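You operate a simulated robot arm through the tools that you are given. There is no shell and no other tool. Be economical: measure what you need, move in short steps, check, and stop when the job is done.

The job below is to be done with a simulated two-armed robot. You get a single attempt, and the scene is never put back.

JOB
Lead the film clip over the low roller on to the former's shelf.
Fine: leave the wrapper locked off; raise the dancer arm first; afterwards lower it and set the brake to MID. Where these are worked on the way, their far stop is far enough and under half their travel is too little: dancer arm.

It is judged by the outcome, as a careful person would: the job done as asked, and still so three seconds after it is handed in. It fails if anything else is knocked over, pushed out of place, dropped, spilled or broken.

ROBOT AND FRAMES
Two 6-joint arms with two-finger parallel grippers on one trunk, on a base that drives. Base frame: it is fixed to the floor where the robot stands at the start and does not move with it; the origin is under the middle of the robot, x ahead of it, y to its left, z up. Lengths are in m, angles in rad, forces in N, time in s.
The left shoulder is at the start at [-0.077, 0.177, 0.832], the right one opposite. With the tool pointing down near the work surface each hand reaches from about 0.38 to 0.72 m from the robot's upright axis, wherever it stands, measured 20 degrees to its own side. Places, roughly: centring knob [0.5, 0.1, 1.7]; dancer arm [0.9, 0, 1.4]; film brake knob [0.5, 0.3, 0.6]; film eye [0.7, -0.2, 1.4]; wrapper isolator [0.5, 0.8, 0.7]. Payload 1.57 kg a hand.
The tool frame of a hand sits at the grasp point between the pads (the TCP): z along the fingers, y along the line on which they close. The tips reach 0.03 m beyond it. Largest opening 0.08 m; finger width 0.017, thickness 0.012; the body of the gripper, 0.04 by 0.082 m, starts 0.08 m behind the TCP.
Orientation is told as [roll, pitch, yaw] about the base's x, y, z axes, in that order, counted from this pose: with the fingers straight down and closing along the base's y, the tool's x points along the base's -x, its y along +y and its z along -z.

CONTROLS
- The arms move only by the tool drive_tool. It takes "left_plan", "right_plan" or both (then of equal length, played together; a hand with none holds still); each is a list of rows, each an object (a shift or turn left out is 0, a gripper value left out holds the last) with "fingers": the opening, from 0 (shut) to 1 (fully open); "linear": the shift along the tool's x, y, z in units of 400 mm (1.0 is 400 mm), a list of three; "delta_rot": the turn, a rotation vector about the tool's x, y, z in units of 120 degrees (1.0 is 120 degrees), a list of three. In form: [{"fingers": fingers, "linear": [dx, dy, dz], "delta_rot": [wx, wy, wz]}, ...]. A call has 1 to 8 rows; each row is the pose to reach, as a shift and turn from the pose commanded when the call began, along the tool's axes at that moment. A call with a number of a shift or a turn outside -1 to 1 is refused whole. Rows are played at 5 a second. More than 0.05 m and 0.15 rad between two rows, or a gripper value outside its range, and nothing of the call is played. Where a pose cannot be reached the arm comes as near as it can. A force on the tool above 90 N (or 10 N above the force at the start of the call, whichever is more), or a blocked arm, ends the call early, and 0.2 s more pass. The fingers move at their own pace (about 0.072 m/s each) and stop on an object; they squeeze with about 39 N. The grip force told is the motor's: it shows also when the fingers shut on nothing. Time passes only in rows, and 0.2 s behind the last, so rows that repeat a pose let the fingers close. The reply holds the time, the measured pose of the TCP, the force on the tool along the base axes, the opening and the grip force, in the units named above and with some noise, with the torque about the TCP (base axes, N m) and any sound that the robot's microphone picked up.
- Cameras (640 x 400 px; columns grow to the right, rows downward): "scene" is now at [0.0695, 0.0043, 1.5975]; the picture's right is [-0.03, -1.00, 0.00], its down [-0.45, 0.01, -0.89] and it looks along [0.89, -0.03, -0.45] (base axes); focal length 214 px, centre (320, 200). "left" rides on the left gripper at [0.072, 0.007, -0.122] in its tool frame; the picture's right is [-0.09, 1.00, 0.00], its down [-0.84, -0.08, -0.54] and it looks along [-0.54, -0.05, 0.84] (tool axes); focal length 238 px, centre (320, 200). "right" rides on the right gripper at [0.072, -0.007, -0.122] in its tool frame; the picture's right is [0.09, 1.00, 0.00], its down [-0.84, 0.08, -0.54] and it looks along [-0.54, 0.05, 0.84] (tool axes); focal length 238 px, centre (320, 200). There is no depth. A picture from a camera that has moved, and an enlarged one, comes with that camera's place and axes in the base frame and with its lens. The place of the scene camera against the robot may be out by one fixed shift of up to 0.025 m in any direction.
- get_image(camera): a new picture of that camera. The clock stands still meanwhile.
- slide_trunk(by): slides the trunk up (or, below 0, down) by that many m; the arms and the scene camera ride with it, the base frame stays. It gives what a move gives, with no picture.
- roll_base(legs): drives the robot by 1 to 6 legs, each [ahead, left, turn to the left] in m, m and rad, along the robot's own axes; the way and the turn of a leg run together, so that a leg with both is an arc; at most 1.5 m and 3.142 rad a leg. The arms and the cameras ride along, it lands a little off, and it stops where it bumps. It gives what a move gives.
- aim_head(pan, tilt): turns the head with the scene camera to pan (to the left, within 2.496 rad either way) and tilt (down, from -0.506 to 1.204), counted from straight ahead of the robot. It gives what a move gives.
- close_up(camera, box): a new picture of the part [left, top, right, bottom] of that camera's present view, enlarged. The clock stands still meanwhile.
- sign_off(): hands the job in; it is judged then, once.

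Go step by step. Nothing tells you exact positions but the pictures and the camera data: compare them with the known pose of the tool, close in by small moves and look again before you grip or let go. The budget is 120 turns and 108 pictures, counting those below and the enlarged ones. Unless the task says otherwise, let go and move clear before handing in, and close with one line.

The tools are called after ">>>" as name(argument=value, ...) on one line, values as JSON. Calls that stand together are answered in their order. drive_tool: Moves the arms, as the interface text tells. Its arguments: {"type":"object","properties":{"left_plan":{"type":"array","items":{"type":"object","properties":{"fingers":{"type":"number"},"linear":{"type":"array","items":{"type":"number"}},"delta_rot":{"type":"array","items":{"type":"number"}}}}},"right_plan":{"type":"array","items":{"type":"object","properties":{"fingers":{"type":"number"},"linear":{"type":"array","items":{"type":"number"}},"delta_rot":{"type":"array","items":{"type":"number"}}}}}},"required":[]} The other tools are called the same way: slide_trunk (by) slides the trunk up or down; roll_base (legs) drives the base; aim_head (pan, tilt) turns the head that bears the scene camera; get_image (camera) takes a picture; close_up (camera, box) takes an enlarged picture of a part of a camera's view; sign_off () hands the job in.

At the start:

```text
t: 0.0
left_ee_pos: [0.4543, 0.233, 0.9999]
left_tcp_rot: [0.002, 0.0, -0.002]
left_ft_force: [0.5, -0.2, 0.6]
left_moment: [-0.02, -0.03, -0.02]
left_grip_width: 0.0801
left_grasp_force: 0.1
right_ee_pos: [0.4719, -0.0719, 1.0004]
right_tcp_rot: [0.0, 0.0, -0.001]
right_ft_force: [0.2, 0.8, 0.0]
right_moment: [0.01, 0.0, 0.01]
right_grip_width: 0.08
right_grasp_force: 0.0
trunk travel left (down, up): [-0.275, 0.053]
robot x, y, heading: [0.0006, -0.0017, 0.001]
head pan, tilt: [-0.028, 0.471]
```

scene: 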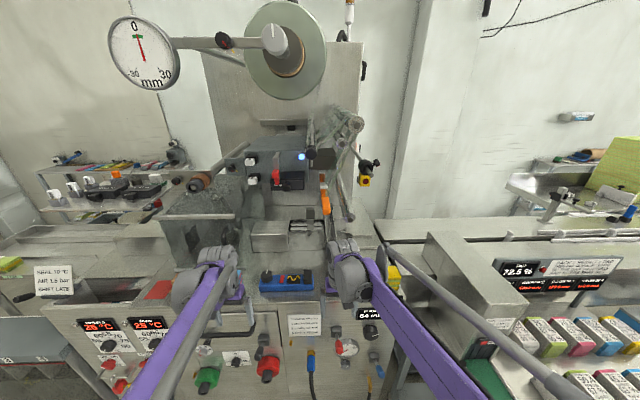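
right: 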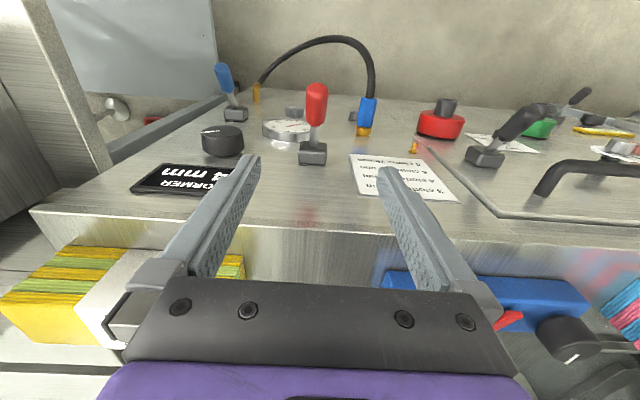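
left: 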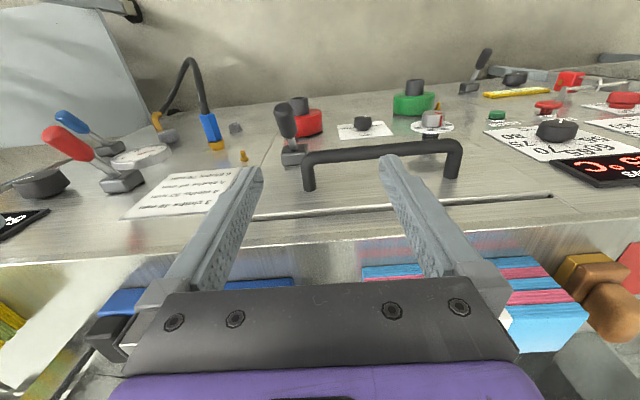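

I see a flow wrapper with a film reel at the top, an orange film clip in the middle and a control panel at the front. I'll look closer before moving.

>>> close_up(camera="scene", box=[160, 100, 400, 250])

>>> close_up(camera="scene", box=[80, 230, 400, 400])

>>> close_up(camera="scene", box=[100, 0, 400, 190])

```text
2.67 times, centred on (280, 175) of scene
camera zoom: at [0.0695, 0.0043, 1.5975], right [-0.03, -1.0, 0.0], down [-0.45, 0.01, -0.89], along [0.89, -0.03, -0.45], focal length 572 px, centre (427, 267)
```

zoom: 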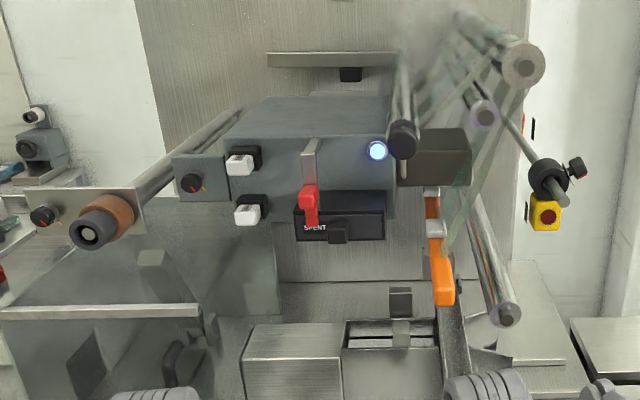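

```text
2.00 times, centred on (240, 315) of scene
camera zoom: at [0.0695, 0.0043, 1.5975], right [-0.03, -1.0, 0.0], down [-0.45, 0.01, -0.89], along [0.89, -0.03, -0.45], focal length 429 px, centre (480, -30)
```

zoom: 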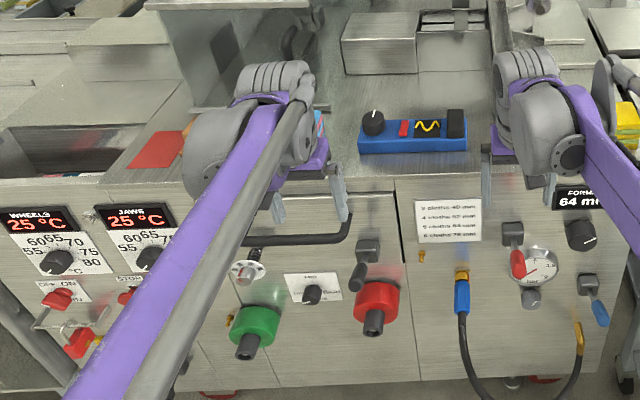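

```text
2.11 times, centred on (250, 95) of scene
camera zoom: at [0.0695, 0.0043, 1.5975], right [-0.03, -1.0, 0.0], down [-0.45, 0.01, -0.89], along [0.89, -0.03, -0.45], focal length 452 px, centre (467, 421)
```

zoom: 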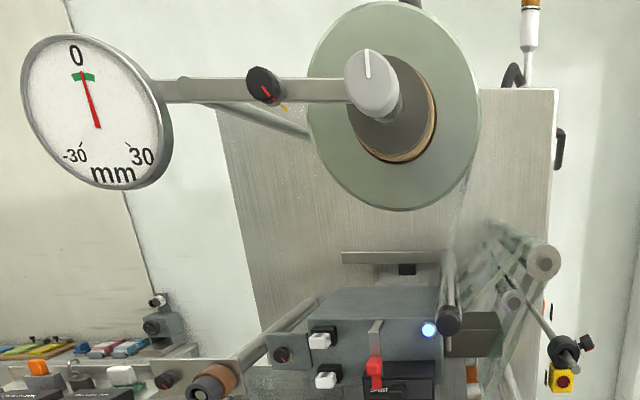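

The brake knob seems to be the small dark knob on a white label, and the clip is orange, beside the low shiny roller. I'll zoom in on the details.

>>> close_up(camera="left", box=[280, 60, 480, 185])

>>> close_up(camera="scene", box=[290, 130, 390, 255])

>>> close_up(camera="scene", box=[200, 320, 300, 400])

```text
3.20 times, centred on (380, 122) of left
camera zoom: at [0.3821, 0.2396, 1.1226], right [0.09, 1.0, 0.0], down [0.84, -0.08, 0.54], along [0.54, -0.05, -0.84], focal length 763 px, centre (128, 448)
```

zoom: 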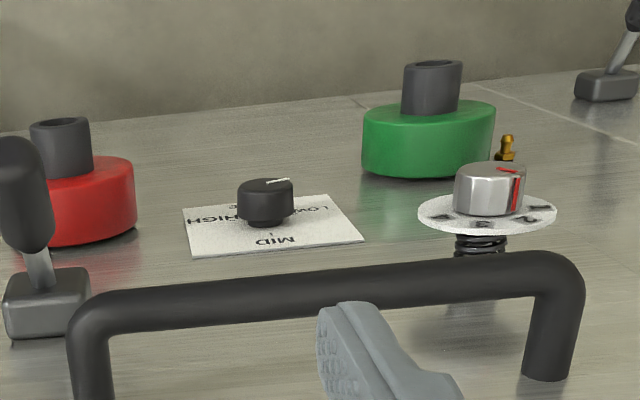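

```text
3.20 times, centred on (340, 192) of scene
camera zoom: at [0.0695, 0.0043, 1.5975], right [-0.03, -1.0, 0.0], down [-0.45, 0.01, -0.89], along [0.89, -0.03, -0.45], focal length 686 px, centre (256, 224)
```

zoom: 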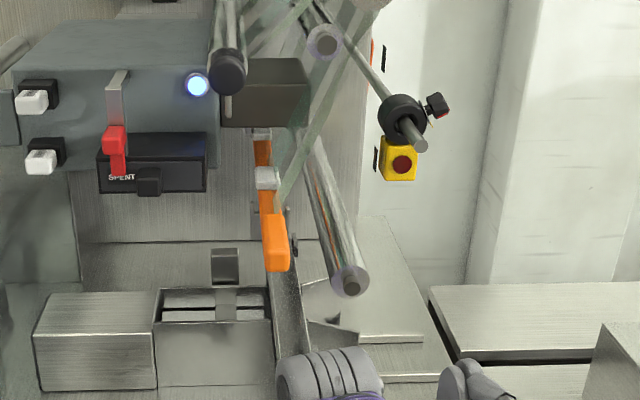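

```text
5.00 times, centred on (250, 360) of scene
camera zoom: at [0.0695, 0.0043, 1.5975], right [-0.03, -1.0, 0.0], down [-0.45, 0.01, -0.89], along [0.89, -0.03, -0.45], focal length 1072 px, centre (670, -600)
```

zoom: 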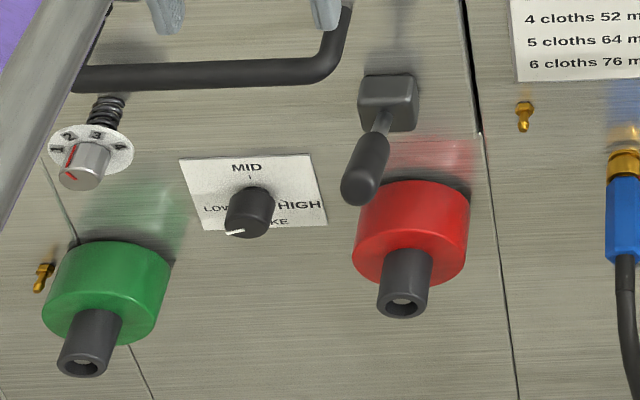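

The rollers are cantilevered towards the robot, with the clip near y≈-0.04, z≈1.2. I'll raise both hands and pitch them forward so the wrist cameras view the film path.

>>> drive_tool(right_plan=[{"linear": [0.03, -0.05, -0.1], "delta_rot": [0, -0.055, 0]}, {"linear": [0.06, -0.1, -0.2], "delta_rot": [0, -0.11, 0]}, {"linear": [0.09, -0.15, -0.3], "delta_rot": [0, -0.165, 0]}, {"linear": [0.12, -0.2, -0.4], "delta_rot": [0, -0.22, 0]}, {"linear": [0.14, -0.24, -0.5], "delta_rot": [0, -0.275, 0]}, {"linear": [0.16, -0.28, -0.6], "delta_rot": [0, -0.33, 0]}, {"linear": [0.175, -0.32, -0.7], "delta_rot": [0, -0.385, 0]}, {"linear": [0.175, -0.35, -0.75], "delta_rot": [0, -0.44, 0]}], left_plan=[{"linear": [0.03, -0.02, -0.1], "delta_rot": [0, -0.055, 0]}, {"linear": [0.06, -0.04, -0.2], "delta_rot": [0, -0.11, 0]}, {"linear": [0.09, -0.06, -0.3], "delta_rot": [0, -0.165, 0]}, {"linear": [0.12, -0.08, -0.4], "delta_rot": [0, -0.22, 0]}, {"linear": [0.14, -0.1, -0.5], "delta_rot": [0, -0.275, 0]}, {"linear": [0.16, -0.12, -0.6], "delta_rot": [0, -0.33, 0]}, {"linear": [0.175, -0.12, -0.7], "delta_rot": [0, -0.385, 0]}, {"linear": [0.175, -0.12, -0.75], "delta_rot": [0, -0.44, 0]}])

>>> get_image(camera="right")

>>> get_image(camera="left")

>>> get_image(camera="scene")

```text
t: 1.8
left_ee_pos: [0.3845, 0.1866, 1.2998]
left_tcp_rot: [0.0, -0.923, 0.0]
left_ft_force: [0.2, 0.3, 0.8]
left_moment: [0.02, 0.0, -0.01]
left_grip_width: 0.0801
left_grasp_force: 0.0
right_ee_pos: [0.4026, -0.2117, 1.2991]
right_tcp_rot: [-0.001, -0.926, 0.001]
right_ft_force: [-0.3, -0.4, 0.4]
right_moment: [0.02, 0.0, -0.01]
right_grip_width: 0.0801
right_grasp_force: 0.0
trunk travel left (down, up): [-0.275, 0.053]
robot x, y, heading: [-0.0023, -0.002, 0.001]
head pan, tilt: [-0.028, 0.471]
```

```text
98 pictures are left
camera right: at [0.262, -0.2177, 1.3162], right [-0.06, 1.0, -0.07], down [0.07, 0.08, 0.99], along [1.0, 0.05, -0.08], focal length 238 px, centre (320, 200)
```

right: 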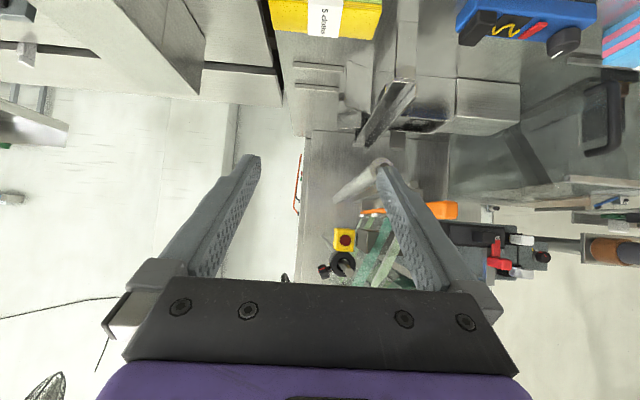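

```text
97 pictures are left
camera left: at [0.2427, 0.1921, 1.3164], right [0.06, 1.0, 0.07], down [0.07, -0.08, 0.99], along [1.0, -0.05, -0.08], focal length 238 px, centre (320, 200)
```

left: 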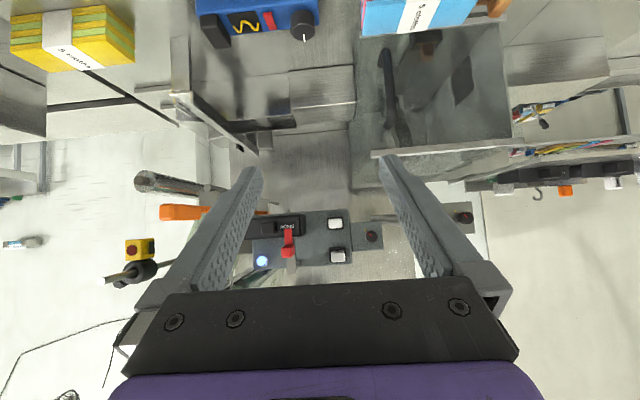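

```text
96 pictures are left
camera scene: at [0.0686, 0.0042, 1.5975], right [-0.03, -1.0, 0.0], down [-0.45, 0.01, -0.89], along [0.89, -0.03, -0.45], focal length 214 px, centre (320, 200)
```

scene: 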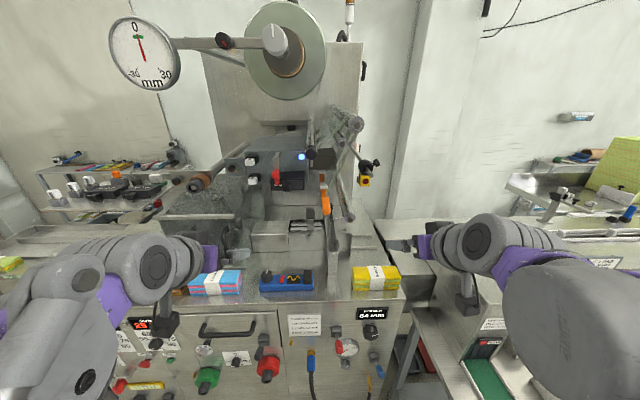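

The wrist views are upside-down but clear. I'll enlarge them for triangulation.

>>> close_up(camera="right", box=[290, 60, 562, 230])

>>> close_up(camera="left", box=[80, 100, 400, 300])

>>> close_up(camera="scene", box=[230, 190, 410, 302])

>>> close_up(camera="scene", box=[270, 100, 400, 181])

```text
2.35 times, centred on (426, 145) of right
camera zoom: at [0.262, -0.2177, 1.3162], right [-0.06, 1.0, -0.07], down [0.07, 0.08, 0.99], along [1.0, 0.05, -0.08], focal length 561 px, centre (71, 329)
```

zoom: 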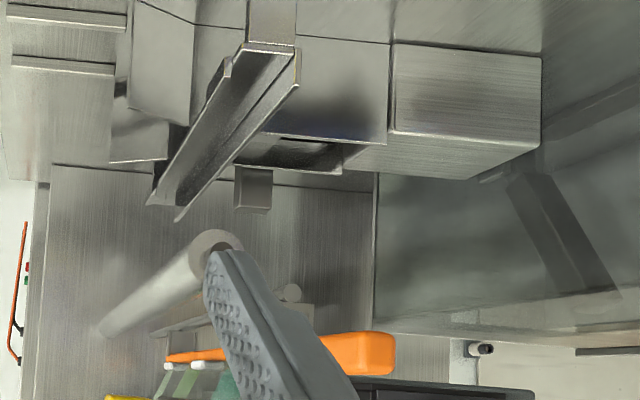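

```text
2.00 times, centred on (240, 200) of left
camera zoom: at [0.2427, 0.1921, 1.3164], right [0.06, 1.0, 0.07], down [0.07, -0.08, 0.99], along [1.0, -0.05, -0.08], focal length 477 px, centre (480, 200)
```

zoom: 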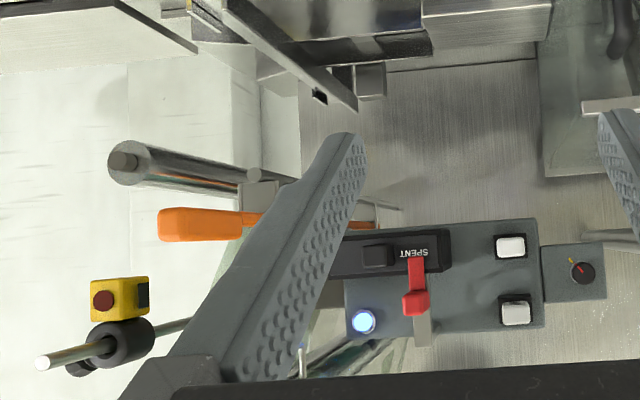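

```text
3.56 times, centred on (320, 246) of scene
camera zoom: at [0.0686, 0.0042, 1.5975], right [-0.03, -1.0, 0.0], down [-0.45, 0.01, -0.89], along [0.89, -0.03, -0.45], focal length 763 px, centre (320, 36)
```

zoom: 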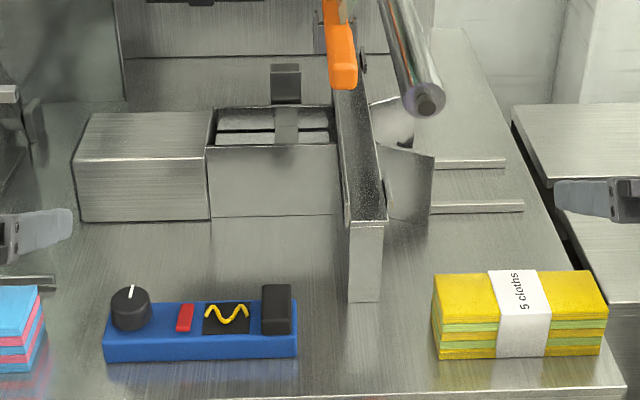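

```text
4.92 times, centred on (335, 140) of scene
camera zoom: at [0.0686, 0.0042, 1.5975], right [-0.03, -1.0, 0.0], down [-0.45, 0.01, -0.89], along [0.89, -0.03, -0.45], focal length 1056 px, centre (246, 493)
```

zoom: 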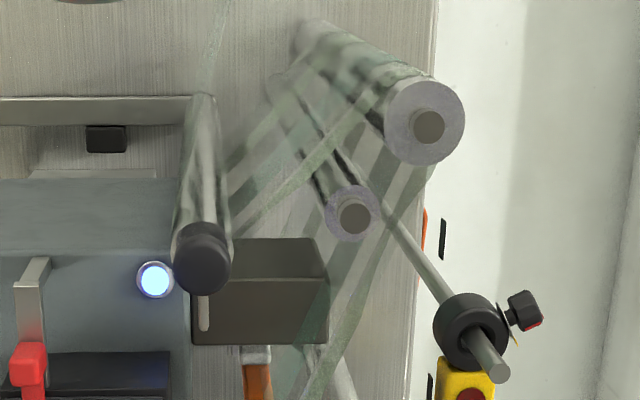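

Triangulated: clip handle tip ≈ (0.553, -0.033, 1.292), low roller axis y≈-0.113, z≈1.23 with its front end at x≈0.61. The shelf tray spans x 0.66–1.02, y -0.084 to -0.04, z≈1.07. I need a side view of the film path, so I'll swing the right hand out to the right.

>>> drive_tool(right_plan=[{"linear": [-0.02, -0.088, -0.007], "delta_rot": [-0.032, -0.036, -0.024]}, {"linear": [-0.042, -0.175, -0.014], "delta_rot": [-0.064, -0.072, -0.048]}, {"linear": [-0.063, -0.263, -0.02], "delta_rot": [-0.096, -0.108, -0.072]}, {"linear": [-0.084, -0.35, -0.027], "delta_rot": [-0.128, -0.144, -0.096]}, {"linear": [-0.105, -0.438, -0.034], "delta_rot": [-0.16, -0.18, -0.12]}, {"linear": [-0.126, -0.525, -0.04], "delta_rot": [-0.191, -0.215, -0.143]}])

>>> get_image(camera="right")

```text
t: 3.2
left_ee_pos: [0.3864, 0.1834, 1.2987]
left_tcp_rot: [0.002, -0.92, -0.002]
left_ft_force: [0.5, 0.8, 0.2]
left_moment: [0.02, 0.02, 0.02]
left_grip_width: 0.0804
left_grasp_force: 0.1
right_ee_pos: [0.4191, -0.4234, 1.3475]
right_tcp_rot: [-0.464, -1.333, 0.94]
right_ft_force: [1.0, -0.2, 0.0]
right_moment: [0.03, -0.01, 0.03]
right_grip_width: 0.0801
right_grasp_force: 0.0
trunk travel left (down, up): [-0.275, 0.053]
robot x, y, heading: [0.0022, 0.0014, 0.003]
head pan, tilt: [-0.028, 0.471]
```

```text
91 pictures are left
camera right: at [0.3061, -0.4953, 1.3061], right [-0.48, 0.86, -0.19], down [-0.39, -0.01, 0.92], along [0.79, 0.51, 0.34], focal length 238 px, centre (320, 200)
```

right: 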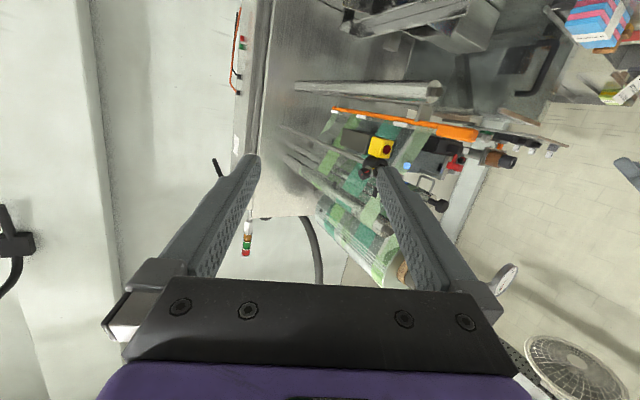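

>>> close_up(camera="right", box=[280, 60, 488, 190])

>>> close_up(camera="right", box=[270, 120, 430, 220])

```text
3.08 times, centred on (384, 125) of right
camera zoom: at [0.3061, -0.4953, 1.3061], right [-0.48, 0.86, -0.19], down [-0.39, -0.01, 0.92], along [0.79, 0.51, 0.34], focal length 733 px, centre (123, 431)
```

zoom: 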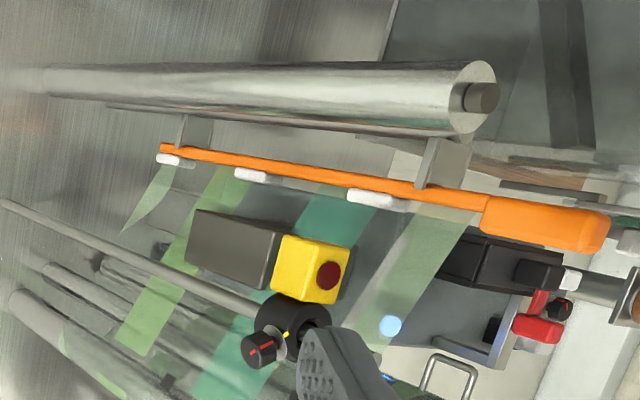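

```text
4.00 times, centred on (350, 170) of right
camera zoom: at [0.3061, -0.4953, 1.3061], right [-0.48, 0.86, -0.19], down [-0.39, -0.01, 0.92], along [0.79, 0.51, 0.34], focal length 953 px, centre (200, 320)
```

zoom: 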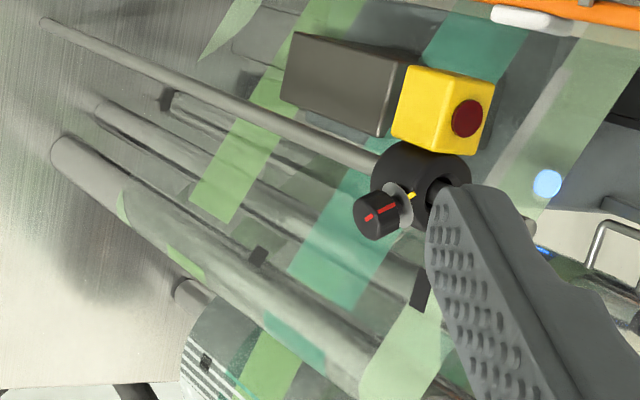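

The side view helps: low roller end ≈ (0.607, -0.110, 1.235), top roller ≈ (0.687, -0.116, 1.512), and the film comes down the top roller's right side. So the clip must pass over the low roller to its right, then down and back left to the shelf. The dancer end is near (0.655, 0.01, 1.40); I'll view it from the left.

>>> drive_tool(left_plan=[{"linear": [-0.036, 0.029, -0.008], "delta_rot": [0.032, -0.036, 0.024]}, {"linear": [-0.071, 0.058, -0.017], "delta_rot": [0.064, -0.072, 0.048]}, {"linear": [-0.107, 0.088, -0.025], "delta_rot": [0.096, -0.108, 0.072]}, {"linear": [-0.142, 0.117, -0.033], "delta_rot": [0.128, -0.144, 0.096]}, {"linear": [-0.178, 0.146, -0.042], "delta_rot": [0.16, -0.18, 0.12]}, {"linear": [-0.213, 0.175, -0.05], "delta_rot": [0.191, -0.215, 0.143]}])

>>> get_image(camera="left")

>>> close_up(camera="left", box=[160, 60, 400, 210])

>>> close_up(camera="right", box=[320, 0, 560, 150])

```text
t: 4.6
left_ee_pos: [0.4217, 0.2546, 1.379]
left_tcp_rot: [0.465, -1.331, -0.942]
left_ft_force: [-0.5, 0.7, 0.7]
left_moment: [-0.02, 0.0, -0.05]
left_grip_width: 0.0799
left_grasp_force: 0.2
right_ee_pos: [0.4192, -0.4202, 1.3484]
right_tcp_rot: [-0.458, -1.33, 0.934]
right_ft_force: [-0.5, -0.5, 0.2]
right_moment: [0.01, -0.02, 0.0]
right_grip_width: 0.0799
right_grasp_force: 0.0
trunk travel left (down, up): [-0.275, 0.053]
robot x, y, heading: [0.0008, 0.0008, -0.0]
head pan, tilt: [-0.028, 0.471]
```

```text
88 pictures are left
camera left: at [0.3061, 0.3268, 1.3363], right [0.47, 0.86, 0.2], down [-0.39, 0.01, 0.92], along [0.79, -0.51, 0.34], focal length 238 px, centre (320, 200)
```

left: 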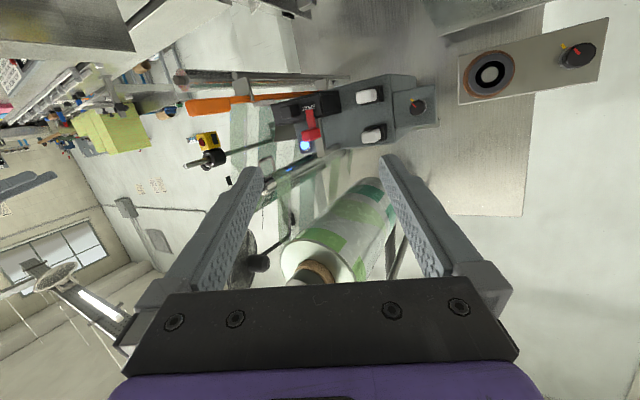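

```text
2.67 times, centred on (280, 135) of left
camera zoom: at [0.3061, 0.3268, 1.3363], right [0.47, 0.86, 0.2], down [-0.39, 0.01, 0.92], along [0.79, -0.51, 0.34], focal length 636 px, centre (427, 373)
```

zoom: 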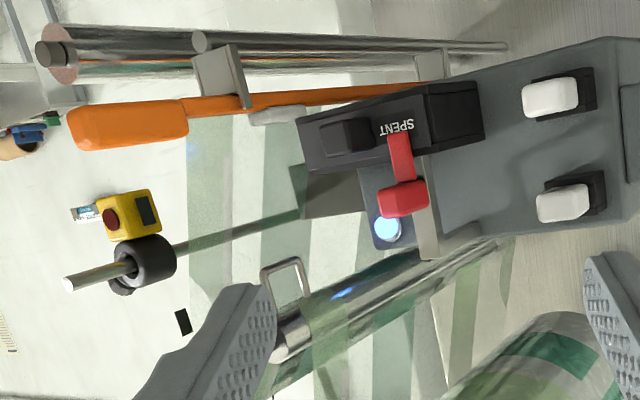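

```text
2.67 times, centred on (440, 75) of right
camera zoom: at [0.3061, -0.4925, 1.3069], right [-0.47, 0.86, -0.19], down [-0.39, -0.01, 0.92], along [0.79, 0.51, 0.34], focal length 636 px, centre (0, 533)
```

zoom: 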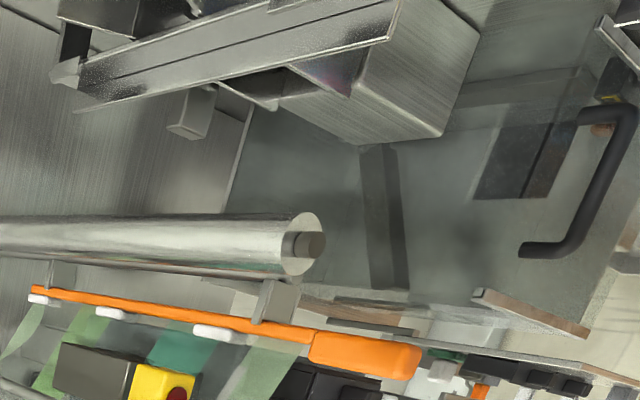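

The dancer is the roller with a thin metal U-loop below its front end (x 0.623–0.667, y≈0.01, bottom z≈1.397). It is a bit far, so I'll check how much room there is ahead of the base.

>>> aim_head(pan=0.0, tilt=1.2)

>>> get_image(camera="scene")

```text
t: 5.7
left_ee_pos: [0.4199, 0.2531, 1.3789]
left_tcp_rot: [0.457, -1.332, -0.932]
left_ft_force: [0.4, 0.0, 0.1]
left_moment: [-0.01, 0.0, 0.01]
left_grip_width: 0.0798
left_grasp_force: 0.0
right_ee_pos: [0.4188, -0.4208, 1.3491]
right_tcp_rot: [-0.46, -1.333, 0.933]
right_ft_force: [-0.6, -0.1, 0.1]
right_moment: [-0.01, 0.02, -0.03]
right_grip_width: 0.0801
right_grasp_force: 0.1
trunk travel left (down, up): [-0.275, 0.053]
robot x, y, heading: [0.0041, -0.0004, -0.002]
head pan, tilt: [0.0, 1.201]
```

```text
85 pictures are left
camera scene: at [0.034, 0.0069, 1.5414], right [0.0, -1.0, 0.0], down [-0.93, 0.0, -0.36], along [0.36, 0.0, -0.93], focal length 214 px, centre (320, 200)
```

scene: 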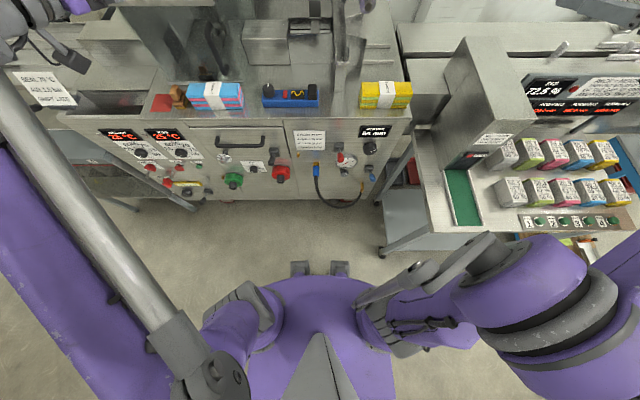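

There is ample room ahead of the base (≥0.2 m). I'll square both hands to point straight ahead, then drive forward a little.

>>> drive_tool(left_plan=[{"linear": [-0.022, -0.068, 0.037], "delta_rot": [-0.037, -0.0147, -0.0125]}, {"linear": [-0.045, -0.137, 0.074], "delta_rot": [-0.0745, -0.0293, -0.0249]}, {"linear": [-0.067, -0.205, 0.111], "delta_rot": [-0.1117, -0.044, -0.0374]}, {"linear": [-0.089, -0.274, 0.148], "delta_rot": [-0.149, -0.0587, -0.0498]}, {"linear": [-0.112, -0.342, 0.185], "delta_rot": [-0.186, -0.0733, -0.0623]}, {"linear": [-0.134, -0.411, 0.2225], "delta_rot": [-0.2234, -0.088, -0.0747]}], right_plan=[{"linear": [0.006, 0.084, 0.045], "delta_rot": [0.037, -0.0147, 0.0125]}, {"linear": [0.012, 0.1675, 0.09], "delta_rot": [0.0745, -0.0293, 0.0249]}, {"linear": [0.018, 0.251, 0.134], "delta_rot": [0.1117, -0.044, 0.0374]}, {"linear": [0.025, 0.335, 0.179], "delta_rot": [0.149, -0.0587, 0.0498]}, {"linear": [0.031, 0.419, 0.224], "delta_rot": [0.186, -0.0733, 0.0623]}, {"linear": [0.037, 0.5025, 0.269], "delta_rot": [0.2234, -0.088, 0.0747]}])

>>> aim_head(pan=0.0, tilt=0.25)

>>> roll_base(legs=[[0.08, 0, 0]])

>>> slide_trunk(by=0.05)

>>> get_image(camera="scene")

>>> get_image(camera="left")

>>> get_image(camera="right")

```text
t: 7.1
left_ee_pos: [0.4295, 0.1222, 1.383]
left_tcp_rot: [0.788, -1.451, -0.94]
left_ft_force: [-0.3, -0.3, 0.3]
left_moment: [-0.01, -0.04, -0.02]
left_grip_width: 0.0801
left_grasp_force: 0.0
left hand out of reach, approached as far as the arm can: row 4, 5, 6
right_ee_pos: [0.4137, -0.1975, 1.2908]
right_tcp_rot: [-0.091, -1.568, 0.094]
right_ft_force: [0.1, 0.2, -0.5]
right_moment: [0.0, 0.0, 0.01]
right_grip_width: 0.08
right_grasp_force: 0.0
trunk travel left (down, up): [-0.275, 0.053]
robot x, y, heading: [0.0015, -0.0017, -0.002]
head pan, tilt: [0.0, 1.201]
```

```text
t: 8.3
left_ee_pos: [0.4304, 0.1237, 1.3825]
left_tcp_rot: [0.788, -1.45, -0.942]
left_ft_force: [-0.2, 0.5, -0.5]
left_moment: [0.0, 0.01, -0.03]
left_grip_width: 0.0801
left_grasp_force: 0.1
right_ee_pos: [0.4154, -0.1986, 1.2908]
right_tcp_rot: [-0.825, -1.568, 0.829]
right_ft_force: [0.2, -0.3, -0.3]
right_moment: [0.01, 0.0, 0.01]
right_grip_width: 0.0797
right_grasp_force: 0.1
trunk travel left (down, up): [-0.275, 0.053]
robot x, y, heading: [0.003, 0.0014, 0.001]
head pan, tilt: [0.0, 0.25]
```

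```text
t: 9.4
left_ee_pos: [0.5092, 0.1246, 1.3823]
left_tcp_rot: [0.786, -1.451, -0.941]
left_ft_force: [0.6, -0.1, 0.7]
left_moment: [-0.01, 0.02, 0.01]
left_grip_width: 0.08
left_grasp_force: 0.1
right_ee_pos: [0.4938, -0.198, 1.292]
right_tcp_rot: [0.47, -1.569, -0.469]
right_ft_force: [0.7, 0.2, 0.1]
right_moment: [0.0, 0.02, -0.01]
right_grip_width: 0.0801
right_grasp_force: 0.1
trunk travel left (down, up): [-0.275, 0.053]
robot x, y, heading: [0.0813, 0.0006, -0.001]
head pan, tilt: [0.0, 0.25]
```

```text
t: 10.3
left_ee_pos: [0.5085, 0.1239, 1.4329]
left_tcp_rot: [0.794, -1.451, -0.947]
left_ft_force: [-1.2, -0.9, -1.2]
left_moment: [0.0, -0.02, 0.01]
left_grip_width: 0.0802
left_grasp_force: 0.1
right_ee_pos: [0.4937, -0.1973, 1.342]
right_tcp_rot: [0.73, -1.568, -0.726]
right_ft_force: [-0.4, 0.6, -0.3]
right_moment: [0.01, 0.0, 0.0]
right_grip_width: 0.0801
right_grasp_force: 0.1
trunk travel left (down, up): [-0.325, 0.003]
robot x, y, heading: [0.079, 0.0028, -0.002]
head pan, tilt: [0.0, 0.25]
```

```text
84 pictures are left
camera scene: at [0.1472, 0.0069, 1.6711], right [0.0, -1.0, 0.0], down [-0.25, 0.0, -0.97], along [0.97, 0.0, -0.25], focal length 214 px, centre (320, 200)
```

scene: 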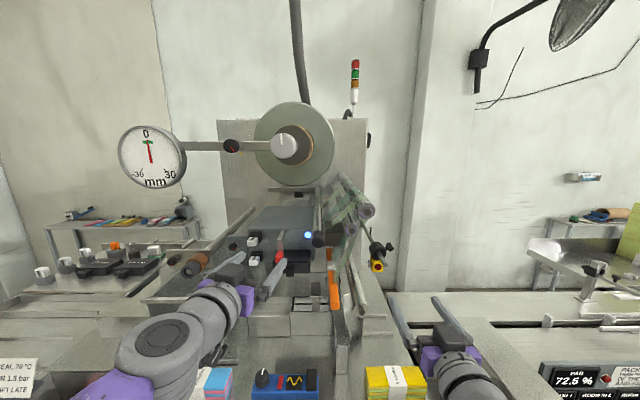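

```text
83 pictures are left
camera left: at [0.3838, 0.1551, 1.373], right [0.16, 0.97, 0.18], down [-0.49, -0.08, 0.87], along [0.86, -0.23, 0.46], focal length 238 px, centre (320, 200)
```

left: 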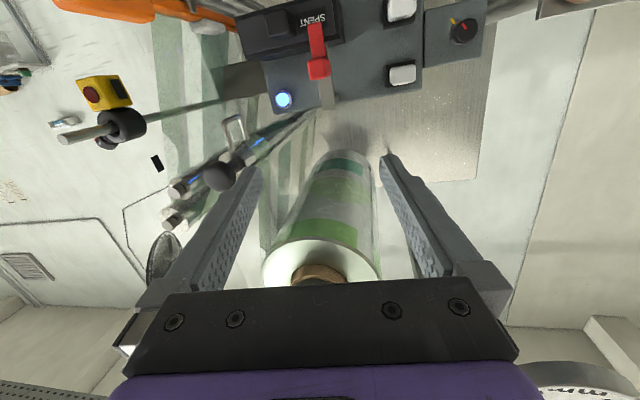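

```text
82 pictures are left
camera right: at [0.3716, -0.2041, 1.271], right [0.0, 1.0, -0.09], down [-0.54, 0.07, 0.84], along [0.84, 0.05, 0.54], focal length 238 px, centre (320, 200)
```

right: 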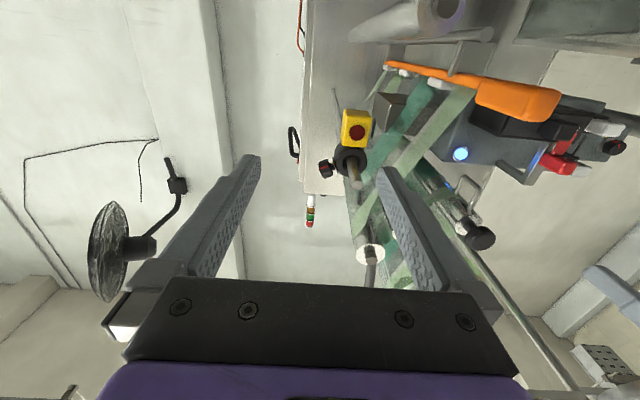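

The dancer loop and its black end ball are visible in both wrist views. I'll zoom both to fix their location.

>>> close_up(camera="right", box=[400, 150, 528, 230])

>>> close_up(camera="left", box=[150, 90, 310, 190])

>>> close_up(camera="scene", box=[240, 170, 400, 270])

```text
5.00 times, centred on (464, 190) of right
camera zoom: at [0.3716, -0.2041, 1.271], right [0.0, 1.0, -0.09], down [-0.54, 0.07, 0.84], along [0.84, 0.05, 0.54], focal length 1192 px, centre (-400, 250)
```

zoom: 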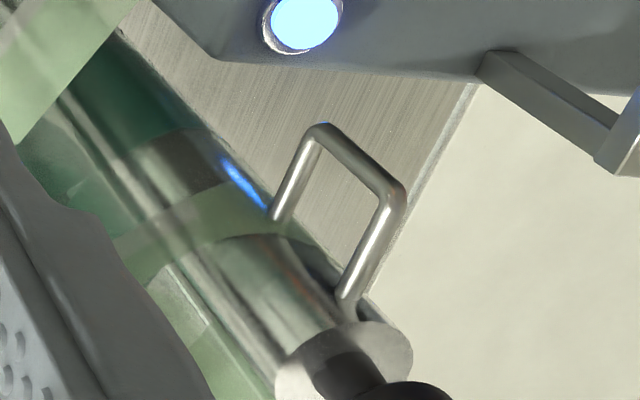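

```text
4.00 times, centred on (230, 140) of left
camera zoom: at [0.3838, 0.1551, 1.373], right [0.16, 0.97, 0.18], down [-0.49, -0.08, 0.87], along [0.86, -0.23, 0.46], focal length 953 px, centre (680, 440)
```

zoom: 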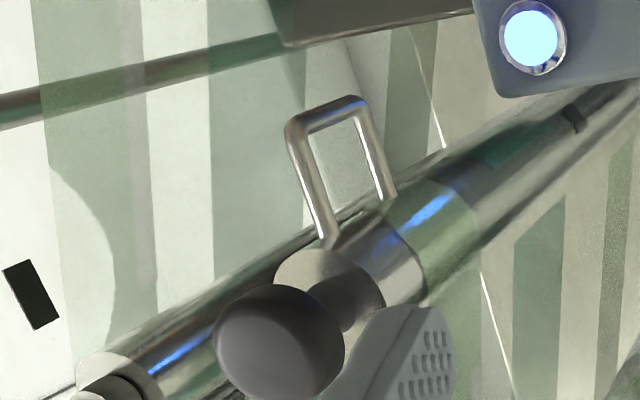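

```text
4.00 times, centred on (320, 220) of scene
camera zoom: at [0.1472, 0.0069, 1.6711], right [0.0, -1.0, 0.0], down [-0.25, 0.0, -0.97], along [0.97, 0.0, -0.25], focal length 858 px, centre (320, 120)
```

zoom: 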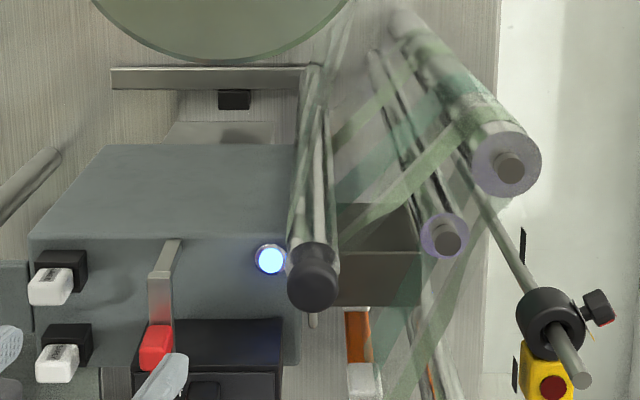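

The dancer has a ball knob at its front end, centre ≈ (0.586, 0.004, 1.445), which makes a good handle. I'll make a small left-hand move to confirm the commanded pose after the earlier unreached target.

>>> drive_tool(left_plan=[{"linear": [0, 0, 0.03]}, {"linear": [0, 0, 0.05]}])

```text
t: 10.9
left_ee_pos: [0.5297, 0.1198, 1.429]
left_tcp_rot: [0.787, -1.45, -0.941]
left_ft_force: [-0.3, 1.2, -0.1]
left_moment: [0.01, -0.01, 0.0]
left_grip_width: 0.0799
left_grasp_force: 0.1
right_ee_pos: [0.4943, -0.1981, 1.3407]
right_tcp_rot: [0.635, -1.57, -0.633]
right_ft_force: [-0.1, -0.4, 0.0]
right_moment: [0.0, 0.01, -0.01]
right_grip_width: 0.08
right_grasp_force: 0.1
trunk travel left (down, up): [-0.325, 0.003]
robot x, y, heading: [0.0775, -0.0016, -0.001]
head pan, tilt: [0.0, 0.25]
```

The commanded pose equals the actual one, so I'll align the left hand in front of the ball, pointing straight ahead.

>>> drive_tool(left_plan=[{"linear": [-0.016, -0.074, -0.009], "delta_rot": [-0.018, -0.009, -0.0114]}, {"linear": [-0.032, -0.148, -0.017], "delta_rot": [-0.0365, -0.018, -0.0228]}, {"linear": [-0.048, -0.221, -0.026], "delta_rot": [-0.055, -0.027, -0.0342]}, {"linear": [-0.064, -0.295, -0.034], "delta_rot": [-0.073, -0.036, -0.0456]}])

>>> get_image(camera="left")

```text
t: 11.9
left_ee_pos: [0.4992, 0.0028, 1.4482]
left_tcp_rot: [-0.82, -1.565, 0.819]
left_ft_force: [0.1, -0.4, 0.4]
left_moment: [0.01, 0.04, 0.02]
left_grip_width: 0.0799
left_grasp_force: 0.0
right_ee_pos: [0.4944, -0.1995, 1.3403]
right_tcp_rot: [0.661, -1.567, -0.657]
right_ft_force: [0.5, -0.4, -0.7]
right_moment: [0.0, -0.03, 0.01]
right_grip_width: 0.0801
right_grasp_force: 0.1
trunk travel left (down, up): [-0.325, 0.003]
robot x, y, heading: [0.0787, 0.0012, 0.002]
head pan, tilt: [0.0, 0.25]
```

```text
78 pictures are left
camera left: at [0.3758, 0.0096, 1.3768], right [0.0, 1.0, 0.09], down [-0.54, -0.07, 0.84], along [0.84, -0.05, 0.54], focal length 238 px, centre (320, 200)
```

left: 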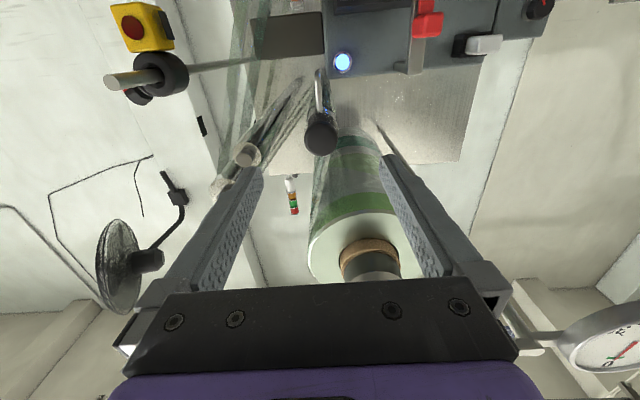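

The hand is lined up with the ball. I'll move in around it and close.

>>> drive_tool(left_plan=[{"linear": [0.01, 0, 0.1]}, {"linear": [0.01, 0, 0.2]}, {"linear": [0.01, 0, 0.2], "fingers": 0}, {"linear": [0.01, 0, 0.2], "fingers": 0}, {"linear": [0.01, 0, 0.2], "fingers": 0}, {"linear": [0.01, 0, 0.2], "fingers": 0}])

>>> get_image(camera="left")

```text
t: 13.3
left_ee_pos: [0.5798, 0.005, 1.4423]
left_tcp_rot: [-0.736, -1.567, 0.737]
left_ft_force: [-2.2, -6.1, -0.5]
left_moment: [-0.01, -0.02, -0.17]
left_grip_width: 0.029
left_grasp_force: 39.0
right_ee_pos: [0.4939, -0.1993, 1.3397]
right_tcp_rot: [0.917, -1.568, -0.913]
right_ft_force: [0.1, 0.3, -1.1]
right_moment: [-0.05, 0.0, 0.01]
right_grip_width: 0.0799
right_grasp_force: 0.0
trunk travel left (down, up): [-0.325, 0.003]
robot x, y, heading: [0.0773, -0.0014, 0.003]
head pan, tilt: [0.0, 0.25]
```

```text
77 pictures are left
camera left: at [0.4573, 0.0109, 1.371], right [0.0, 1.0, 0.09], down [-0.54, -0.07, 0.84], along [0.84, -0.05, 0.54], focal length 238 px, centre (320, 200)
```

left: 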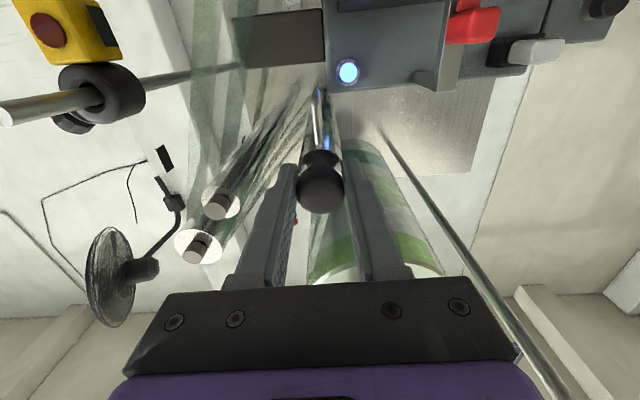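

I have the ball (29 mm wide). I'll lift gently along the arc and watch the force.

>>> drive_tool(left_plan=[{"linear": [-0.02, 0, 0.2], "delta_rot": [0, 0, -0.02]}, {"linear": [-0.05, 0.001, 0], "delta_rot": [0, 0, -0.045]}, {"linear": [-0.075, 0.002, 0], "delta_rot": [0, 0, -0.07]}, {"linear": [-0.1, 0.004, 0], "delta_rot": [0, 0, -0.093]}])

```text
refused: row 1 steps farther than a row can; nothing moved
```

Row 1 had a stray z shift, which I'm removing.

>>> drive_tool(left_plan=[{"linear": [-0.025, 0, 0], "delta_rot": [0, 0, -0.022]}, {"linear": [-0.05, 0.001, 0], "delta_rot": [0, 0, -0.045]}, {"linear": [-0.075, 0.002, 0], "delta_rot": [0, 0, -0.07]}, {"linear": [-0.1, 0.004, 0], "delta_rot": [0, 0, -0.093]}])

>>> get_image(camera="scene")

```text
t: 14.3
left_ee_pos: [0.58, 0.0074, 1.4826]
left_tcp_rot: [-1.552, -1.372, 1.553]
left_ft_force: [5.6, 0.7, 0.9]
left_moment: [0.17, -0.12, 0.12]
left_grip_width: 0.0291
left_grasp_force: 39.0
right_ee_pos: [0.496, -0.1965, 1.3418]
right_tcp_rot: [0.361, -1.568, -0.357]
right_ft_force: [0.3, -0.1, 0.7]
right_moment: [0.03, 0.01, -0.04]
right_grip_width: 0.08
right_grasp_force: 0.0
trunk travel left (down, up): [-0.325, 0.003]
robot x, y, heading: [0.0735, 0.0041, 0.002]
head pan, tilt: [0.0, 0.25]
```

```text
76 pictures are left
camera scene: at [0.1492, 0.0073, 1.6711], right [0.0, -1.0, 0.0], down [-0.25, 0.0, -0.97], along [0.97, 0.0, -0.25], focal length 214 px, centre (320, 200)
```

scene: 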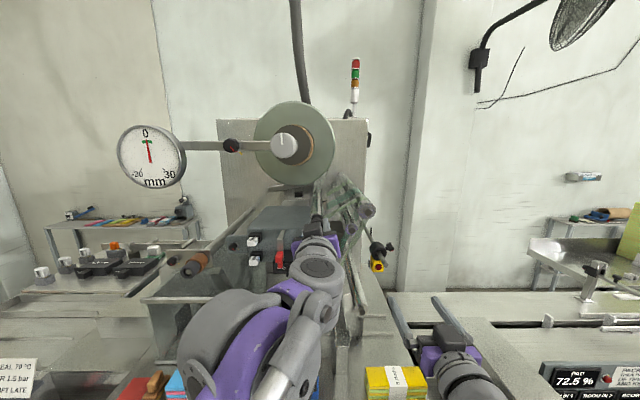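

It lifts easily. I'll continue upwards along the arc.

>>> drive_tool(left_plan=[{"linear": [-0.025, 0, 0], "delta_rot": [0, 0, -0.023]}, {"linear": [-0.05, 0.001, 0], "delta_rot": [0, 0, -0.046]}, {"linear": [-0.075, 0.0025, 0], "delta_rot": [0, 0, -0.07]}, {"linear": [-0.101, 0.004, 0], "delta_rot": [0, 0, -0.093]}, {"linear": [-0.127, 0.007, 0], "delta_rot": [0, 0, -0.117]}, {"linear": [-0.152, 0.01, 0], "delta_rot": [0, 0, -0.14]}, {"linear": [-0.177, 0.014, 0], "delta_rot": [0, 0, -0.165]}, {"linear": [-0.2025, 0.0175, 0], "delta_rot": [0, 0, -0.19]}])

>>> close_up(camera="scene", box=[220, 150, 420, 275])

```text
t: 16.1
left_ee_pos: [0.5804, 0.0281, 1.5626]
left_tcp_rot: [-1.566, -0.974, 1.565]
left_ft_force: [0.7, -0.7, 0.6]
left_moment: [-0.02, 0.01, -0.03]
left_grip_width: 0.0002
left_grasp_force: 21.3
right_ee_pos: [0.4932, -0.1982, 1.3418]
right_tcp_rot: [0.537, -1.568, -0.535]
right_ft_force: [0.4, 0.1, -0.7]
right_moment: [0.0, 0.04, 0.0]
right_grip_width: 0.0798
right_grasp_force: 0.0
trunk travel left (down, up): [-0.325, 0.003]
robot x, y, heading: [0.0754, 0.0001, 0.004]
head pan, tilt: [0.0, 0.25]
```

```text
3.20 times, centred on (320, 212) of scene
camera zoom: at [0.1481, 0.0069, 1.6711], right [0.0, -1.0, 0.0], down [-0.25, 0.0, -0.97], along [0.97, 0.0, -0.25], focal length 686 px, centre (320, 160)
```

zoom: 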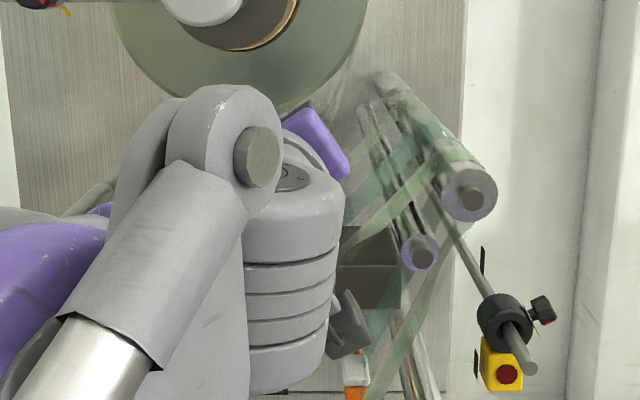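

The ball slipped out of the grip. I'll look at where the dancer is now.

>>> get_image(camera="right")

>>> get_image(camera="left")

```text
74 pictures are left
camera right: at [0.3723, -0.2041, 1.2709], right [0.0, 1.0, -0.09], down [-0.54, 0.07, 0.84], along [0.84, 0.05, 0.54], focal length 238 px, centre (320, 200)
```

right: 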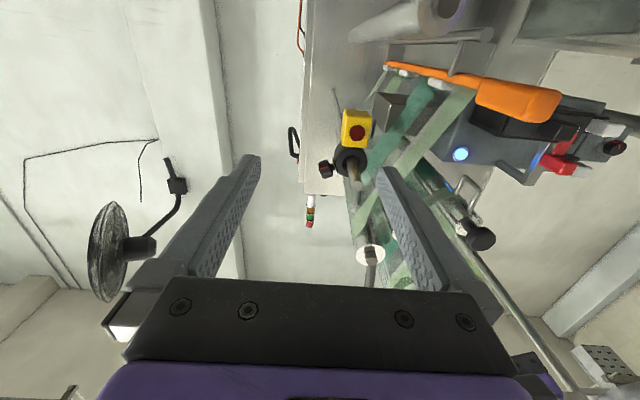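

```text
73 pictures are left
camera left: at [0.4575, -0.007, 1.4998], right [0.0, 0.88, -0.48], down [-0.54, 0.41, 0.74], along [0.84, 0.26, 0.47], focal length 238 px, centre (320, 200)
```

left: 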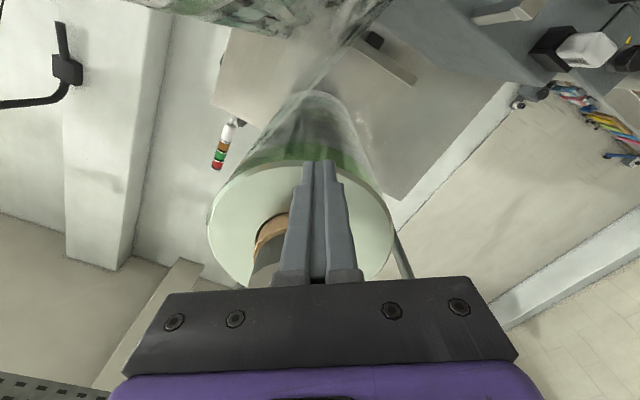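

The dancer has dropped back to its rest position. I'll back off, return in front of the ball and re-grip, then lift in small steps reading the force.

>>> drive_tool(left_plan=[{"linear": [0, 0, -0.11], "fingers": 0}, {"linear": [0, 0, -0.22], "fingers": 1}, {"linear": [0.056, 0.023, -0.22], "delta_rot": [0, 0, 0.057]}, {"linear": [0.112, 0.046, -0.22], "delta_rot": [0, 0, 0.113]}, {"linear": [0.167, 0.068, -0.22], "delta_rot": [0, 0, 0.17]}, {"linear": [0.223, 0.091, -0.22], "delta_rot": [0, 0, 0.226]}, {"linear": [0.279, 0.114, -0.22], "delta_rot": [0, 0, 0.283]}, {"linear": [0.279, 0.114, -0.22], "delta_rot": [0, 0, 0.283]}])

>>> close_up(camera="left", box=[220, 50, 420, 175])

```text
t: 17.9
left_ee_pos: [0.4933, 0.0027, 1.4448]
left_tcp_rot: [-0.632, -1.568, 0.633]
left_ft_force: [-1.1, 0.6, 0.8]
left_moment: [0.02, -0.01, 0.01]
left_grip_width: 0.0796
left_grasp_force: 0.0
right_ee_pos: [0.4945, -0.1976, 1.3408]
right_tcp_rot: [0.541, -1.568, -0.539]
right_ft_force: [0.2, 0.3, -0.2]
right_moment: [0.0, 0.02, 0.01]
right_grip_width: 0.08
right_grasp_force: 0.0
trunk travel left (down, up): [-0.325, 0.003]
robot x, y, heading: [0.0809, 0.0027, -0.001]
head pan, tilt: [0.0, 0.25]
```

```text
3.20 times, centred on (320, 112) of left
camera zoom: at [0.3693, 0.009, 1.3737], right [0.0, 1.0, 0.09], down [-0.54, -0.08, 0.84], along [0.84, -0.05, 0.54], focal length 763 px, centre (320, 480)
```

zoom: 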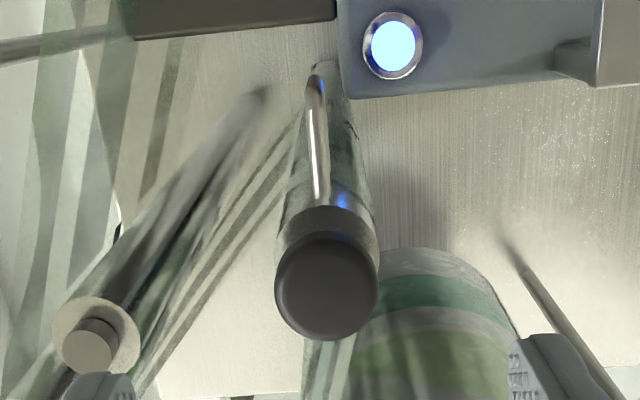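

The knob is a mushroom shape, centred as expected. I'll grip it a little deeper and lift by 0.05.

>>> drive_tool(left_plan=[{"linear": [0.003, 0.003, 0.12]}, {"linear": [0.003, 0.003, 0.24]}, {"linear": [0.003, 0.003, 0.245], "fingers": 0}, {"linear": [0.003, 0.003, 0.245], "fingers": 0}, {"linear": [0.003, 0.003, 0.245], "fingers": 0}, {"linear": [0.003, 0.003, 0.245], "fingers": 0}])

>>> drive_tool(left_plan=[{"linear": [-0.02, 0, 0], "delta_rot": [0, 0, -0.019]}, {"linear": [-0.04, 0, 0], "delta_rot": [0, 0, -0.038]}, {"linear": [-0.06, 0.001, 0], "delta_rot": [0, 0, -0.057]}, {"linear": [-0.08, 0.002, 0], "delta_rot": [0, 0, -0.076]}, {"linear": [-0.1, 0.004, 0], "delta_rot": [0, 0, -0.095]}])

>>> get_image(camera="right")

```text
t: 19.3
left_ee_pos: [0.5877, 0.0048, 1.4426]
left_tcp_rot: [-0.646, -1.568, 0.643]
left_ft_force: [-1.9, -7.7, -0.2]
left_moment: [0.01, -0.06, -0.39]
left_grip_width: 0.0332
left_grasp_force: 40.6
right_ee_pos: [0.4945, -0.1997, 1.341]
right_tcp_rot: [0.935, -1.567, -0.933]
right_ft_force: [-0.1, 0.6, -0.3]
right_moment: [-0.01, 0.0, -0.02]
right_grip_width: 0.08
right_grasp_force: 0.0
trunk travel left (down, up): [-0.325, 0.003]
robot x, y, heading: [0.079, 0.0019, -0.003]
head pan, tilt: [0.0, 0.25]
```

```text
t: 20.5
left_ee_pos: [0.5878, 0.009, 1.4829]
left_tcp_rot: [-1.558, -1.367, 1.557]
left_ft_force: [-1.7, 1.0, 1.5]
left_moment: [0.47, 0.0, 0.08]
left_grip_width: 0.0336
left_grasp_force: 41.2
right_ee_pos: [0.4926, -0.1968, 1.3414]
right_tcp_rot: [0.592, -1.569, -0.589]
right_ft_force: [-0.3, 0.4, 0.1]
right_moment: [-0.03, -0.02, 0.01]
right_grip_width: 0.08
right_grasp_force: 0.0
trunk travel left (down, up): [-0.325, 0.003]
robot x, y, heading: [0.0788, -0.0003, 0.003]
head pan, tilt: [0.0, 0.25]
```

```text
71 pictures are left
camera right: at [0.3718, -0.2038, 1.2711], right [0.0, 1.0, -0.09], down [-0.54, 0.07, 0.84], along [0.84, 0.05, 0.54], focal length 238 px, centre (320, 200)
```

right: 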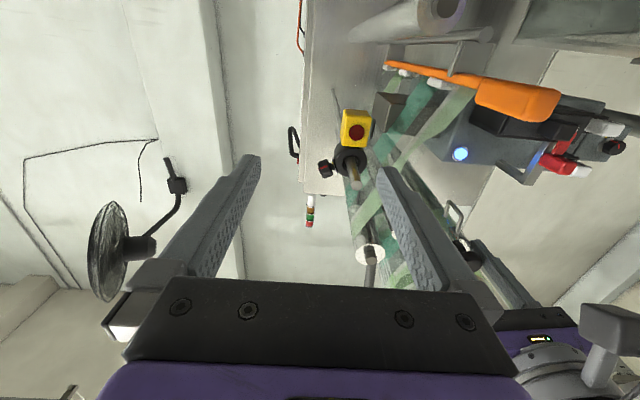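

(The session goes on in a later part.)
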